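You operate a simulated robot arm through the tools that you are given. There is no shell and no other tool. Be economical: measure what you need, move in short steps, check, and stop when the job is done.

You are at the controls of a simulated robot arm. One attempt, no reset.

## Task
Take the large block from the top of the bench and put it on the top of the light box.
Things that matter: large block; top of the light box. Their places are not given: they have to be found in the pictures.

It is judged by the outcome, as a careful person would: the job done as asked, and still so three seconds after it is handed in. It fails if anything else is knocked over, pushed out of place, dropped, spilled or broken.

## Robot
A 7-joint arm with a two-finger parallel gripper, fixed in place. Base frame: the origin is at the foot of the arm, x ahead of it, y to its left, z up; the work surface is at about z = 900. Lengths are in mm, angles in rad, forces in N, time in s.
With the tool pointing down near the work surface it reaches from about 300 to 680 mm from the base axis. Its first joint turns from -1.152 to 1.152 rad. Payload 1.57 kg.
Tool frame: the origin (TCP) lies between the finger pads and is the grasp point; the fingertips stand 30 mm ahead of it; z points along the fingers, y is the line along which they close. The gripper opens to 110 mm. The fingers are 24 mm wide and 12 mm thick; the gripper's body (48 by 112 mm) begins 78 mm behind the TCP.
Orientation is that of the tool frame in the base frame, as a unit quaternion [w, x, y, z]. With the fingers straight down and closing along the base's y, the tool's x points along the base's -x, its y along +y and its z along -z.

## Interface
- The arm moves only by the tool send_rows. Its argument "steps" is a list of rows, each a list of 7 numbers: the shift along the tool's x, y, z in units of 30 mm (1.0 is 30 mm), then the turn, a rotation vector about the tool's x, y, z in units of 8 degrees (1.0 is 8 degrees), then the finger opening in mm, from 0 to 110. In form: [[tx, ty, tz, rx, ry, rz, claw], ...]. A call has 1 to 20 rows; each row shifts and turns the commanded pose from where the row before left it, along the tool's axes as they then stand. A call with a number of a shift or a turn outside -1 to 1 is refused whole. Rows are played at 5 a second. More than 50 mm and 0.15 rad between two rows, or a gripper value outside its range, and nothing of the call is played. A pose out of reach is approached as far as the arm can. The call stops where the force on the tool passes 40 N (or 10 N more than at its start, if that is more) or the arm is blocked; 0.2 s more then pass. Each finger travels about 108 mm/s and halts on what it meets, pressing with about 43 N; the grip force reading is that of the motor and also rises with nothing between the fingers. The clock runs only during rows and for 0.2 s after the last one: add rows that do not move to give the fingers time. The reply holds the time, the measured pose of the TCP, the force on the tool along the base axes, the opening and the grip force, in the units named above and with some noise.
- Cameras (640 x 400 px; columns grow to the right, rows downward): "scene" is fixed at [151.5, -394.3, 1383.4]; the picture's right is [0.85, -0.53, 0.00], its down [-0.40, -0.65, -0.64] and it looks along [0.34, 0.55, -0.77] (base axes); focal length 247 px, centre (320, 200). "wrist" rides on the gripper at [-36, 0, -80] in the tool frame; the picture's right is [0.00, -1.00, 0.00], its down [0.97, 0.00, -0.24] and it looks along [0.24, 0.00, 0.97] (tool axes); focal length 218 px, centre (320, 200).
- camera(camera): a new picture of that camera. The clock stands still meanwhile.
- pixel_to_xyz(camera, pixels): for up to 12 pixels [column, row] of the newest picture of that camera ("zoom" is the newest enlarged one), the place [x, y, z] in the base frame of the surface seen there, good to about 2 mm. The clock stands still meanwhile.
- zoom(camera, box): a new picture of the part [left, top, right, bottom] of that camera's present view, enlarged. The clock stands still meanwhile.
- job_done(): hands the job in; it is judged then, once.

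Go step by step. Measure first, check grasps and placings, and put right what went wrong. The budget is 60 turns and 26 pictures, counting those below and the enlarged ones. Unless the task says otherwise, let go and move clear before handing in, and close with one line.

The tools are called after "Emit:" as a command line: name --pt "numbers of a row" for each row, then --argument value for the rest, lists and objects as JSON in quotes. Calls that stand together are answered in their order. send_rows: Moves the arm, as the interface text tells. Its arguments: {"type":"object","properties":{"steps":{"type":"array","items":{"type":"array","items":{"type":"number"}}}},"required":["steps"]} The other tools are called the same way: camera (camera) takes a picture; pixel_to_xyz (camera, pixels) gives the place of the surface under pixels of a picture; zoom (camera, box) takes an enlarged picture of a part of a camera's view; job_done () hands the job in.

At the start:

```text
time_s: 0.0
position: [347.0, -55.2, 1139.6]
tcp_rot: [0.0, 0.0, 1.0, 0.0]
wrist_force: [-0.5, 0.1, -0.4]
grip_width: 109.9
finger_force: 0.1
```

scene: 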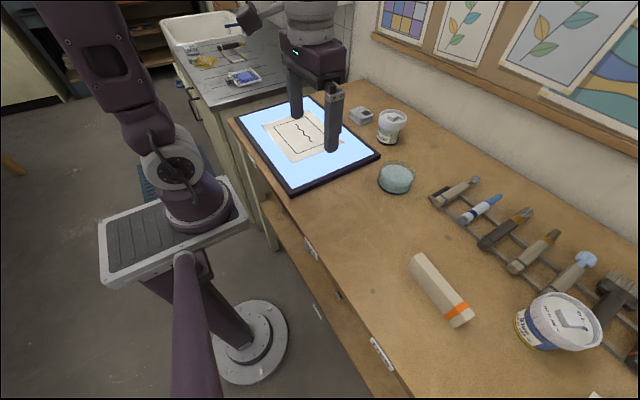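
wrist: 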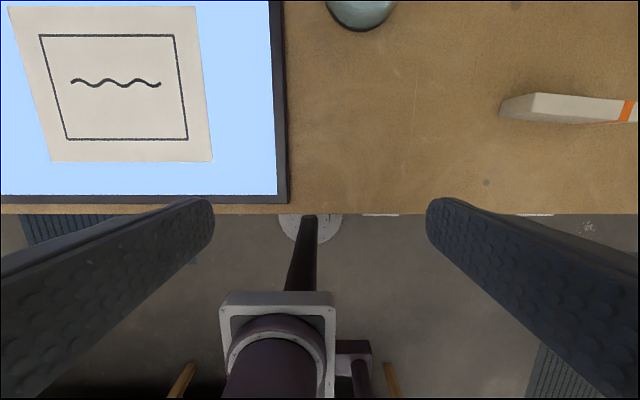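

The large beige block with an orange band is at scene (440,290), and the light box is the lit panel at (305,140). I'll measure both.

Emit:
zoom --camera "scene" --box '[380, 230, 500, 340]'

Emit:
pixel_to_xyz --camera "scene" --pixels '[[420, 257], [440, 287], [460, 315], [412, 270], [449, 322], [240, 118], [293, 192], [378, 155], [305, 138], [345, 165], [290, 170], [400, 290]]'

Emit:
zoom --camera "scene" --box '[230, 80, 430, 205]'

```text
3.64 times, centred on (440, 285) of scene
```

zoom: 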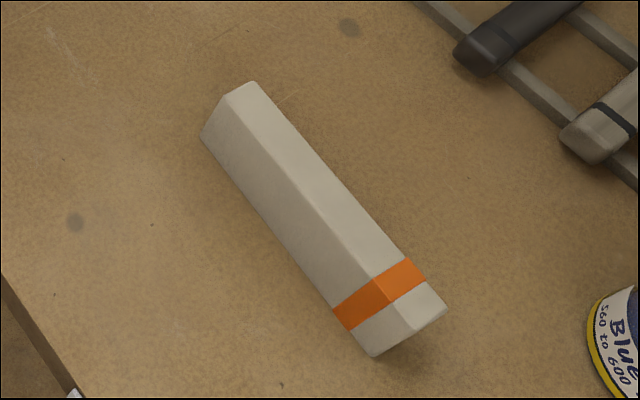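

```text
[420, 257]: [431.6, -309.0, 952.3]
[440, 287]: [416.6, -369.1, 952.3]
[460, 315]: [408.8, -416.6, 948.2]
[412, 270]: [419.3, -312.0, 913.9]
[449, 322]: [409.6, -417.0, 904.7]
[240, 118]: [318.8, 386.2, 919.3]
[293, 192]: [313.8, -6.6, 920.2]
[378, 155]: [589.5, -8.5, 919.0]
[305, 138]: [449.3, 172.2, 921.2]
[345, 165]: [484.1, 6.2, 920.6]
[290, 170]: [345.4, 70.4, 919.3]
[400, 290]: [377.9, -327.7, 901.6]
```

```text
3.20 times, centred on (330, 142) of scene
```

zoom: 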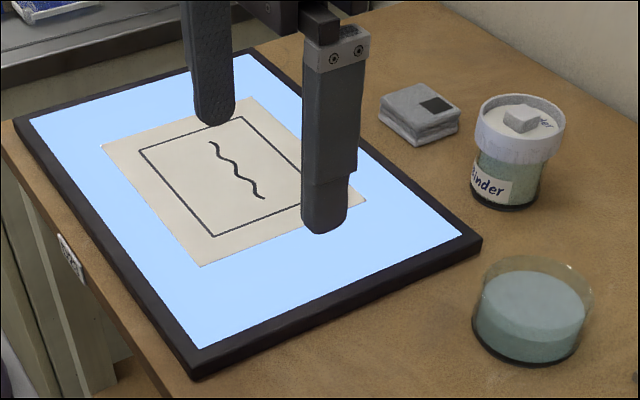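

The block's top is near z=952 and the light box's top near z=920. Next I'll measure the block's corners and the free strip between the paper and the near edge of the box.

Emit:
pixel_to_xyz --camera "scene" --pixels '[[416, 257], [422, 254], [473, 314], [465, 319], [433, 288], [445, 284], [462, 303]]'

Emit:
pixel_to_xyz --camera "zoom" --pixels '[[204, 262], [362, 200], [290, 235], [200, 345], [455, 236], [330, 290], [340, 255], [190, 375], [480, 245], [530, 300], [478, 310], [105, 150]]'

```text
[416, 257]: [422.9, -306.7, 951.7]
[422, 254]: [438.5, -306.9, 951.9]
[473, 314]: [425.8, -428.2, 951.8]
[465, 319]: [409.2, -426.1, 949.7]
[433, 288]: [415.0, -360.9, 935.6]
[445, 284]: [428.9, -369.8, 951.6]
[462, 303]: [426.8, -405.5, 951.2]
```

```text
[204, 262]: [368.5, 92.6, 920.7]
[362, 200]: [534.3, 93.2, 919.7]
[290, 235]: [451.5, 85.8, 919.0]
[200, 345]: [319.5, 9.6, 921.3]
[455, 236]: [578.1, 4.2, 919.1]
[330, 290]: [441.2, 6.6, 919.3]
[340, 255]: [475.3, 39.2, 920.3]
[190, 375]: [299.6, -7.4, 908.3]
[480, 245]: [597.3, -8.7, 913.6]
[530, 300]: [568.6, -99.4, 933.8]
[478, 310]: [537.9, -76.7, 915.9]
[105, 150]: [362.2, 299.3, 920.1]
```

The block centre is about (424,-367), its long axis is about 6° off base y and it is about 50 tall. The free strip on the light box runs over y 5–88, in front of the paper. I'll move above the block, staying high.

Emit:
send_rows --pt "-0.233 -0.945 0.18 0 0 0 80" --pt "-0.233 -0.945 0.18 0 0 0 80" --pt "-0.233 -0.945 0.18 0 0 0 80" --pt "-0.233 -0.945 0.18 0 0 0 80" --pt "-0.233 -0.945 0.18 0 0 0 80" --pt "-0.233 -0.945 0.18 0 0 0 80" --pt "-0.233 -0.945 0.18 0 0 0 80" --pt "-0.233 -0.945 0.18 0 0 0 80" --pt "-0.233 -0.945 0.18 0 0 0 80" --pt "-0.233 -0.945 0.18 0 0 0 80" --pt "-0.233 -0.945 0.18 0 0 0 80" --pt "0 0 0 0 0 0 80"

Emit:
send_rows --pt "0 0 0 0 0 0.926 80" --pt "0 0 0 0 0 0.926 80" --pt "0 0 0 0 0 0.926 80" --pt "0 0 0 0 0 0.926 80" --pt "0 0 0 0 0 0.926 80" --pt "0 0 0 0 0 0.926 80" --pt "0 0 0 0 0 0.926 80" --pt "0 0 0 0 0 0.926 80" --pt "0 0 0 0 0 0.926 80" --pt "0 0 0 0 0 0.926 80" --pt "0 0 0 0 0 0.926 80" --pt "0 0 0 0 0 0.926 80" --pt "0 0 0 0 0 0.926 80" --pt "0 0 0 0 0 0 80" --pt "0 0 0 0 0 0 80"

Emit:
camera --camera "wrist"

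```text
time_s: 2.6
position: [420.9, -366.3, 1078.2]
tcp_rot: [0.0, -0.001, 1.0, 0.0]
wrist_force: [0.2, 0.1, -0.6]
grip_width: 80.1
finger_force: 0.1
```

```text
time_s: 5.8
position: [422.9, -366.3, 1080.7]
tcp_rot: [0.0, 0.745, 0.667, 0.0]
wrist_force: [-0.6, 0.7, -0.1]
grip_width: 80.0
finger_force: 0.0
```

```text
21 pictures are left
```

wrist: 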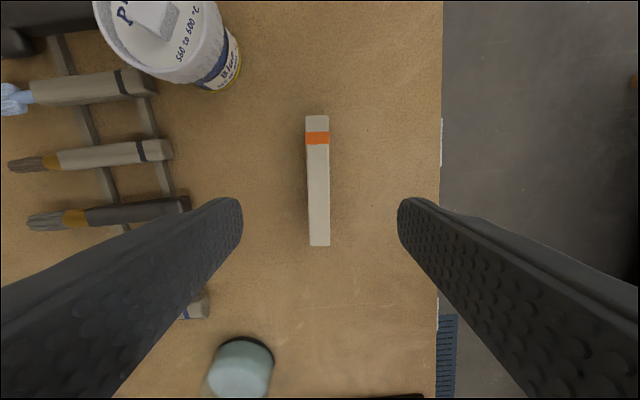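

The block lies between the fingers, with its top running from (317,116) to (320,246). I'll measure its edges precisely.

Emit:
pixel_to_xyz --camera "wrist" --pixels '[[307, 120], [327, 120], [311, 235], [328, 235], [317, 117], [319, 243], [308, 180], [328, 180], [235, 90], [185, 200], [160, 150]]'

```text
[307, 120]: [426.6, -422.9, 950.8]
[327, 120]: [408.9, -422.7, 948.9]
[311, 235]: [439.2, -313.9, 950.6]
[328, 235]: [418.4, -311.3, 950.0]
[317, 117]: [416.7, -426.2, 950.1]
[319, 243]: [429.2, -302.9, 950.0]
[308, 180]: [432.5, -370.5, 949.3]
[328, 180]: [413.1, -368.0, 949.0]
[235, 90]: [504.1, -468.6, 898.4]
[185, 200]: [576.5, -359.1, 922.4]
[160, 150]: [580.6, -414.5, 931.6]
```

The block is about 22 wide and centred at (423,-365), and the tool is lined up with it to within 1°. I'll go down to z≈936 and close.

Emit:
send_rows --pt "0 0 0.6 0 0 0 80" --pt "0 0 0.6 0 0 0 80" --pt "0 0 0.6 0 0 0 80" --pt "0 0 0.6 0 0 0 80" --pt "0 0 0.6 0 0 0 80" --pt "0 0 0.6 0 0 0 80" --pt "0 0 0.6 0 0 0 80" --pt "0 0 0.5 0 0 0 80" --pt "0 0 0 0 0 0 80" --pt "0 0 0 0 0 0 80"

Emit:
send_rows --pt "0 0 0 0 0 0 50" --pt "0 0 0 0 0 0 30" --pt "0 0 0 0 0 0 10" --pt "0 0 0 0 0 0 5" --pt "0 0 0 0 0 0 5" --pt "0 0 0 0 0 0 5"

```text
time_s: 8.0
position: [422.5, -367.6, 939.7]
tcp_rot: [0.0, 0.745, 0.667, 0.001]
wrist_force: [0.5, -0.2, 0.0]
grip_width: 80.1
finger_force: 0.1
```

```text
time_s: 9.4
position: [422.6, -367.4, 939.7]
tcp_rot: [0.0, 0.745, 0.667, 0.0]
wrist_force: [0.9, -0.2, 1.7]
grip_width: 21.6
finger_force: 35.1
```

The fingers closed on 21.6 mm with 35 N, which matches the block. I'll lift a little and check the hold.

Emit:
send_rows --pt "0 0 -0.4 0 0 0 5" --pt "0 0 -0.5 0 0 0 5" --pt "0 0 -0.6 0 0 0 5" --pt "0 0 -0.8 0 0 0 5" --pt "0 0 -0.8 0 0 0 5" --pt "0 0 -0.8 0 0 0 5" --pt "0 0 -0.8 0 0 0 5" --pt "0 0 0 0 0 0 5" --pt "0 0 0 0 0 0 5"

Emit:
camera --camera "wrist"

```text
time_s: 11.4
position: [421.9, -363.9, 1078.9]
tcp_rot: [0.0, 0.745, 0.668, 0.0]
wrist_force: [-0.8, 0.2, -2.2]
grip_width: 21.7
finger_force: 34.6
```

```text
20 pictures are left
```

wrist: 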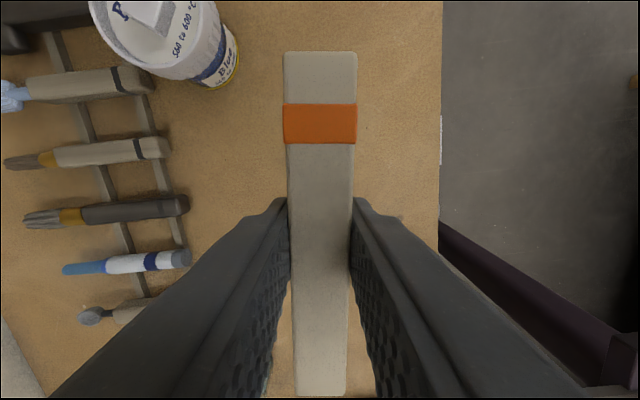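

The block is held level and square in the fingers. I'll turn back and carry it over the free strip.

Emit:
send_rows --pt "0 0 0 0 0 -0.926 5" --pt "0 0 0 0 0 -0.926 5" --pt "0 0 0 0 0 -0.926 5" --pt "0 0 0 0 0 -0.926 5" --pt "0 0 0 0 0 -0.926 5" --pt "0 0 0 0 0 -0.926 5" --pt "0 0 0 0 0 -0.926 5" --pt "0 0 0 0 0 -0.926 5" --pt "0 0 0 0 0 -0.926 5" --pt "0 0 0 0 0 -0.926 5" --pt "0 0 0 0 0 -0.926 5" --pt "0 0 0 0 0 -0.926 5" --pt "0 0 0 0 0 -0.926 5" --pt "0 0 0 0 0 0 5"

Emit:
send_rows --pt "-0.06 0.4 0 0 0 0 5" --pt "-0.06 0.8 0 0 0 0 5" --pt "-0.06 0.98 0 0 0 0 5" --pt "-0.06 0.98 0 0 0 0 5" --pt "-0.06 0.98 0 0 0 0 5" --pt "-0.06 0.98 0 0 0 0 5" --pt "-0.06 0.98 0 0 0 0 5" --pt "-0.06 0.98 0 0 0 0 5" --pt "-0.06 0.98 0 0 0 0 5" --pt "-0.06 0.98 0 0 0 0 5" --pt "-0.06 0.98 0 0 0 0 5" --pt "-0.06 0.98 0 0 0 0 5" --pt "-0.06 0.98 0 0 0 0 5" --pt "-0.06 0.98 0 0 0 0 5" --pt "-0.06 0.8 0 0 0 0 5" --pt "0 0 0 0 0 0 5" --pt "0 0 0 0 0 0 5"

Emit:
camera --camera "wrist"

Emit:
camera --camera "scene"

```text
time_s: 14.4
position: [423.6, -366.1, 1080.4]
tcp_rot: [0.0, -0.001, 1.0, 0.0]
wrist_force: [0.3, 0.0, -1.8]
grip_width: 21.6
finger_force: 35.0
```

```text
time_s: 18.0
position: [450.4, 46.6, 1078.1]
tcp_rot: [0.0, -0.001, 1.0, 0.0]
wrist_force: [-0.4, 0.1, -2.0]
grip_width: 21.6
finger_force: 34.6
```

```text
19 pictures are left
```

wrist: 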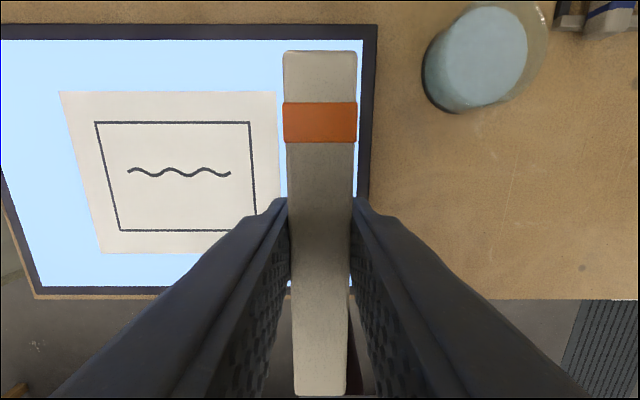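

```text
18 pictures are left
```

scene: 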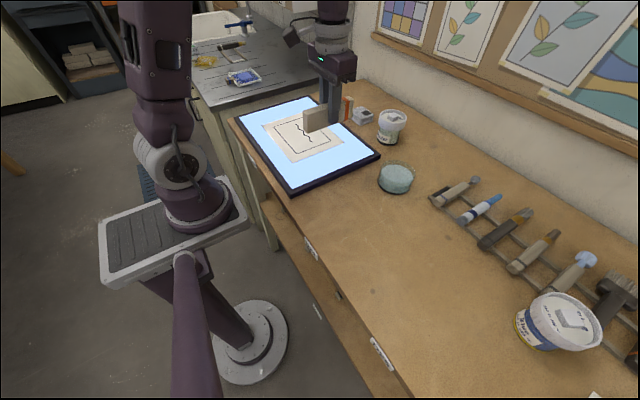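

The block is over the strip at (450,46), in line with base x. I'll lower it, slowly at the end.

Emit:
send_rows --pt "0 0 0.6 0 0 0 5" --pt "0 0 0.7 0 0 0 5" --pt "0 0 0.7 0 0 0 5" --pt "0 0 0.7 0 0 0 5" --pt "0 0 0.6 0 0 0 5" --pt "0 0 0.4 0 0 0 5" --pt "0 0 0 0 0 0 5" --pt "0 0 0 0 0 0 5"

Emit:
zoom --camera "scene" --box '[230, 80, 430, 205]'

```text
time_s: 19.8
position: [450.3, 45.3, 966.8]
tcp_rot: [0.0, 0.0, 1.0, 0.0]
wrist_force: [0.1, -0.2, -2.0]
grip_width: 21.5
finger_force: 34.1
```

```text
3.20 times, centred on (330, 142) of scene
```

zoom: 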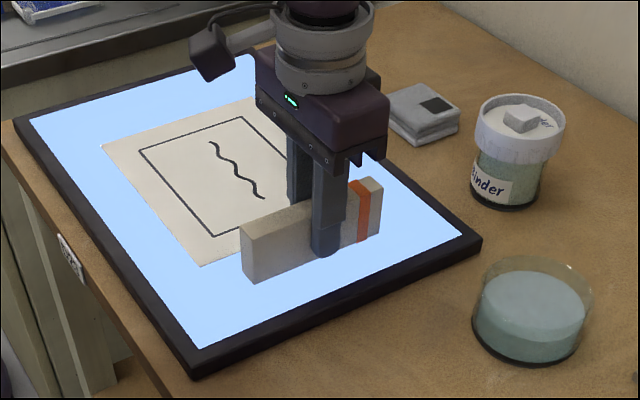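

The block is about 7 mm above the panel and clear of the paper and the frame. I'll go down in 1.5 mm steps.

Emit:
send_rows --pt "0 0 0.05 0 0 0 5" --pt "0 0 0.05 0 0 0 5" --pt "0 0 0.05 0 0 0 5" --pt "0 0 0 0 0 0 5"

```text
time_s: 20.8
position: [449.8, 45.0, 965.3]
tcp_rot: [0.0, 0.001, 1.0, 0.0]
wrist_force: [-0.4, -0.1, -1.8]
grip_width: 21.6
finger_force: 35.1
```

There is no contact yet, as the force still shows only the block's weight. I'll keep going down.

Emit:
send_rows --pt "0 0 0.05 0 0 0 5" --pt "0 0 0.04 0 0 0 5" --pt "0 0 0 0 0 0 5"

Emit:
send_rows --pt "0 0 0.04 0 0 0 5" --pt "0 0 0 0 0 0 5"

Emit:
send_rows --pt "0 0 0.04 0 0 0 5" --pt "0 0 0 0 0 0 5"

```text
time_s: 21.6
position: [450.1, 48.1, 961.1]
tcp_rot: [0.0, -0.001, 1.0, 0.0]
wrist_force: [0.5, 0.7, -2.1]
grip_width: 21.5
finger_force: 34.4
```

```text
time_s: 22.2
position: [450.3, 47.9, 961.8]
tcp_rot: [0.0, -0.001, 1.0, 0.0]
wrist_force: [-0.7, -0.4, -2.5]
grip_width: 21.5
finger_force: 34.5
```

```text
time_s: 22.8
position: [450.7, 47.9, 960.0]
tcp_rot: [0.0, -0.001, 1.0, 0.0]
wrist_force: [0.3, 0.1, -1.9]
grip_width: 21.8
finger_force: 34.4
```

Still no contact at z≈960, so I'll continue in 1 mm steps.

Emit:
send_rows --pt "0 0 0.035 0 0 0 5" --pt "0 0 0 0 0 0 5"

Emit:
send_rows --pt "0 0 0.035 0 0 0 5" --pt "0 0 0 0 0 0 5"

Emit:
zoom --camera "scene" --box '[290, 120, 370, 180]'

```text
time_s: 23.4
position: [450.3, 47.2, 957.9]
tcp_rot: [0.0, 0.0, 1.0, 0.0]
wrist_force: [0.3, 0.3, -3.0]
grip_width: 21.6
finger_force: 34.7
```

```text
time_s: 24.0
position: [450.3, 47.9, 958.4]
tcp_rot: [0.0, 0.0, 1.0, 0.0]
wrist_force: [-3.4, -0.5, 16.2]
grip_width: 21.6
finger_force: 34.8
```

```text
6.67 times, centred on (330, 150) of scene
```

zoom: 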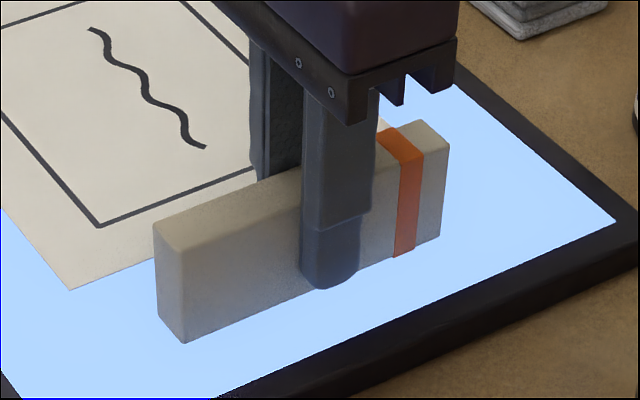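

The force has risen to 16 N upward, so the block is resting on the panel. I'll open gently and then go up.

Emit:
send_rows --pt "0 0 0 0 0 0 22" --pt "0 0 0 0 0 0 26" --pt "0 0 0 0 0 0 36" --pt "0 0 0 0 0 0 50" --pt "0 0 0 0 0 0 50" --pt "0 0 0 0 0 0 50"

Emit:
send_rows --pt "0 0 -0.3 0 0 0 50" --pt "0 0 -0.6 0 0 0 50" --pt "0 0 -0.8 0 0 0 50" --pt "0 0 -0.8 0 0 0 50" --pt "0 0 -0.8 0 0 0 50" --pt "0 0 -0.8 0 0 0 50" --pt "0 0 -0.8 0 0 0 50" --pt "0 0 0 0 0 0 50"

Emit:
camera --camera "scene"

Emit:
zoom --camera "scene" --box '[230, 80, 430, 205]'

```text
time_s: 25.4
position: [450.9, 46.6, 956.5]
tcp_rot: [0.0, -0.001, 1.0, 0.001]
wrist_force: [0.4, 0.6, 0.0]
grip_width: 50.2
finger_force: 0.0
```

```text
time_s: 27.2
position: [451.5, 45.7, 1105.6]
tcp_rot: [0.001, 0.0, 1.0, 0.0]
wrist_force: [-0.1, -0.3, 0.1]
grip_width: 50.4
finger_force: 0.1
```

```text
15 pictures are left
```

scene: 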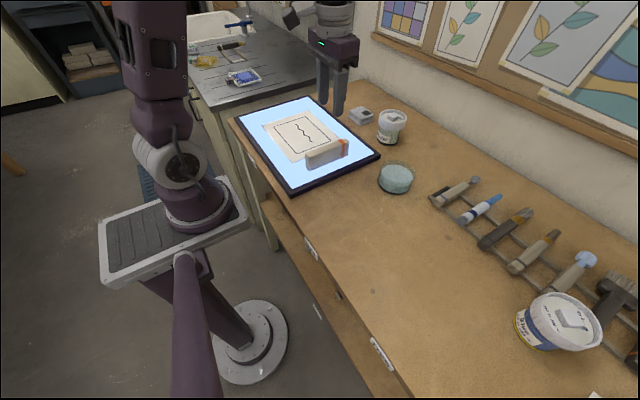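

```text
3.20 times, centred on (330, 142) of scene
```

zoom: 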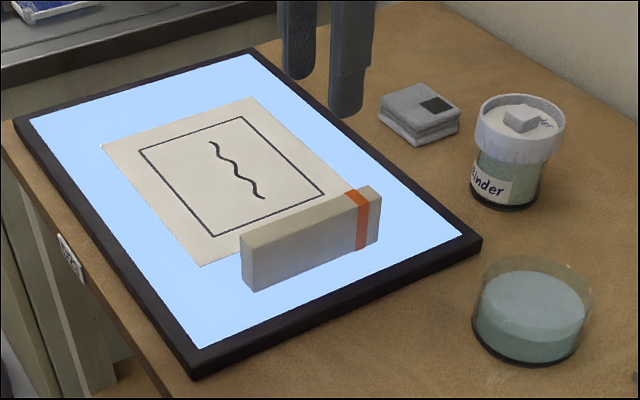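

The block stands flat on the light box at scene (327,153). The gripper is clear and nothing else has moved, so I'm handing in.

Emit:
job_done

```text
The job is handed in.
```

The large block is on top of the light box, released and standing upright in front of the paper, and the job is handed in.
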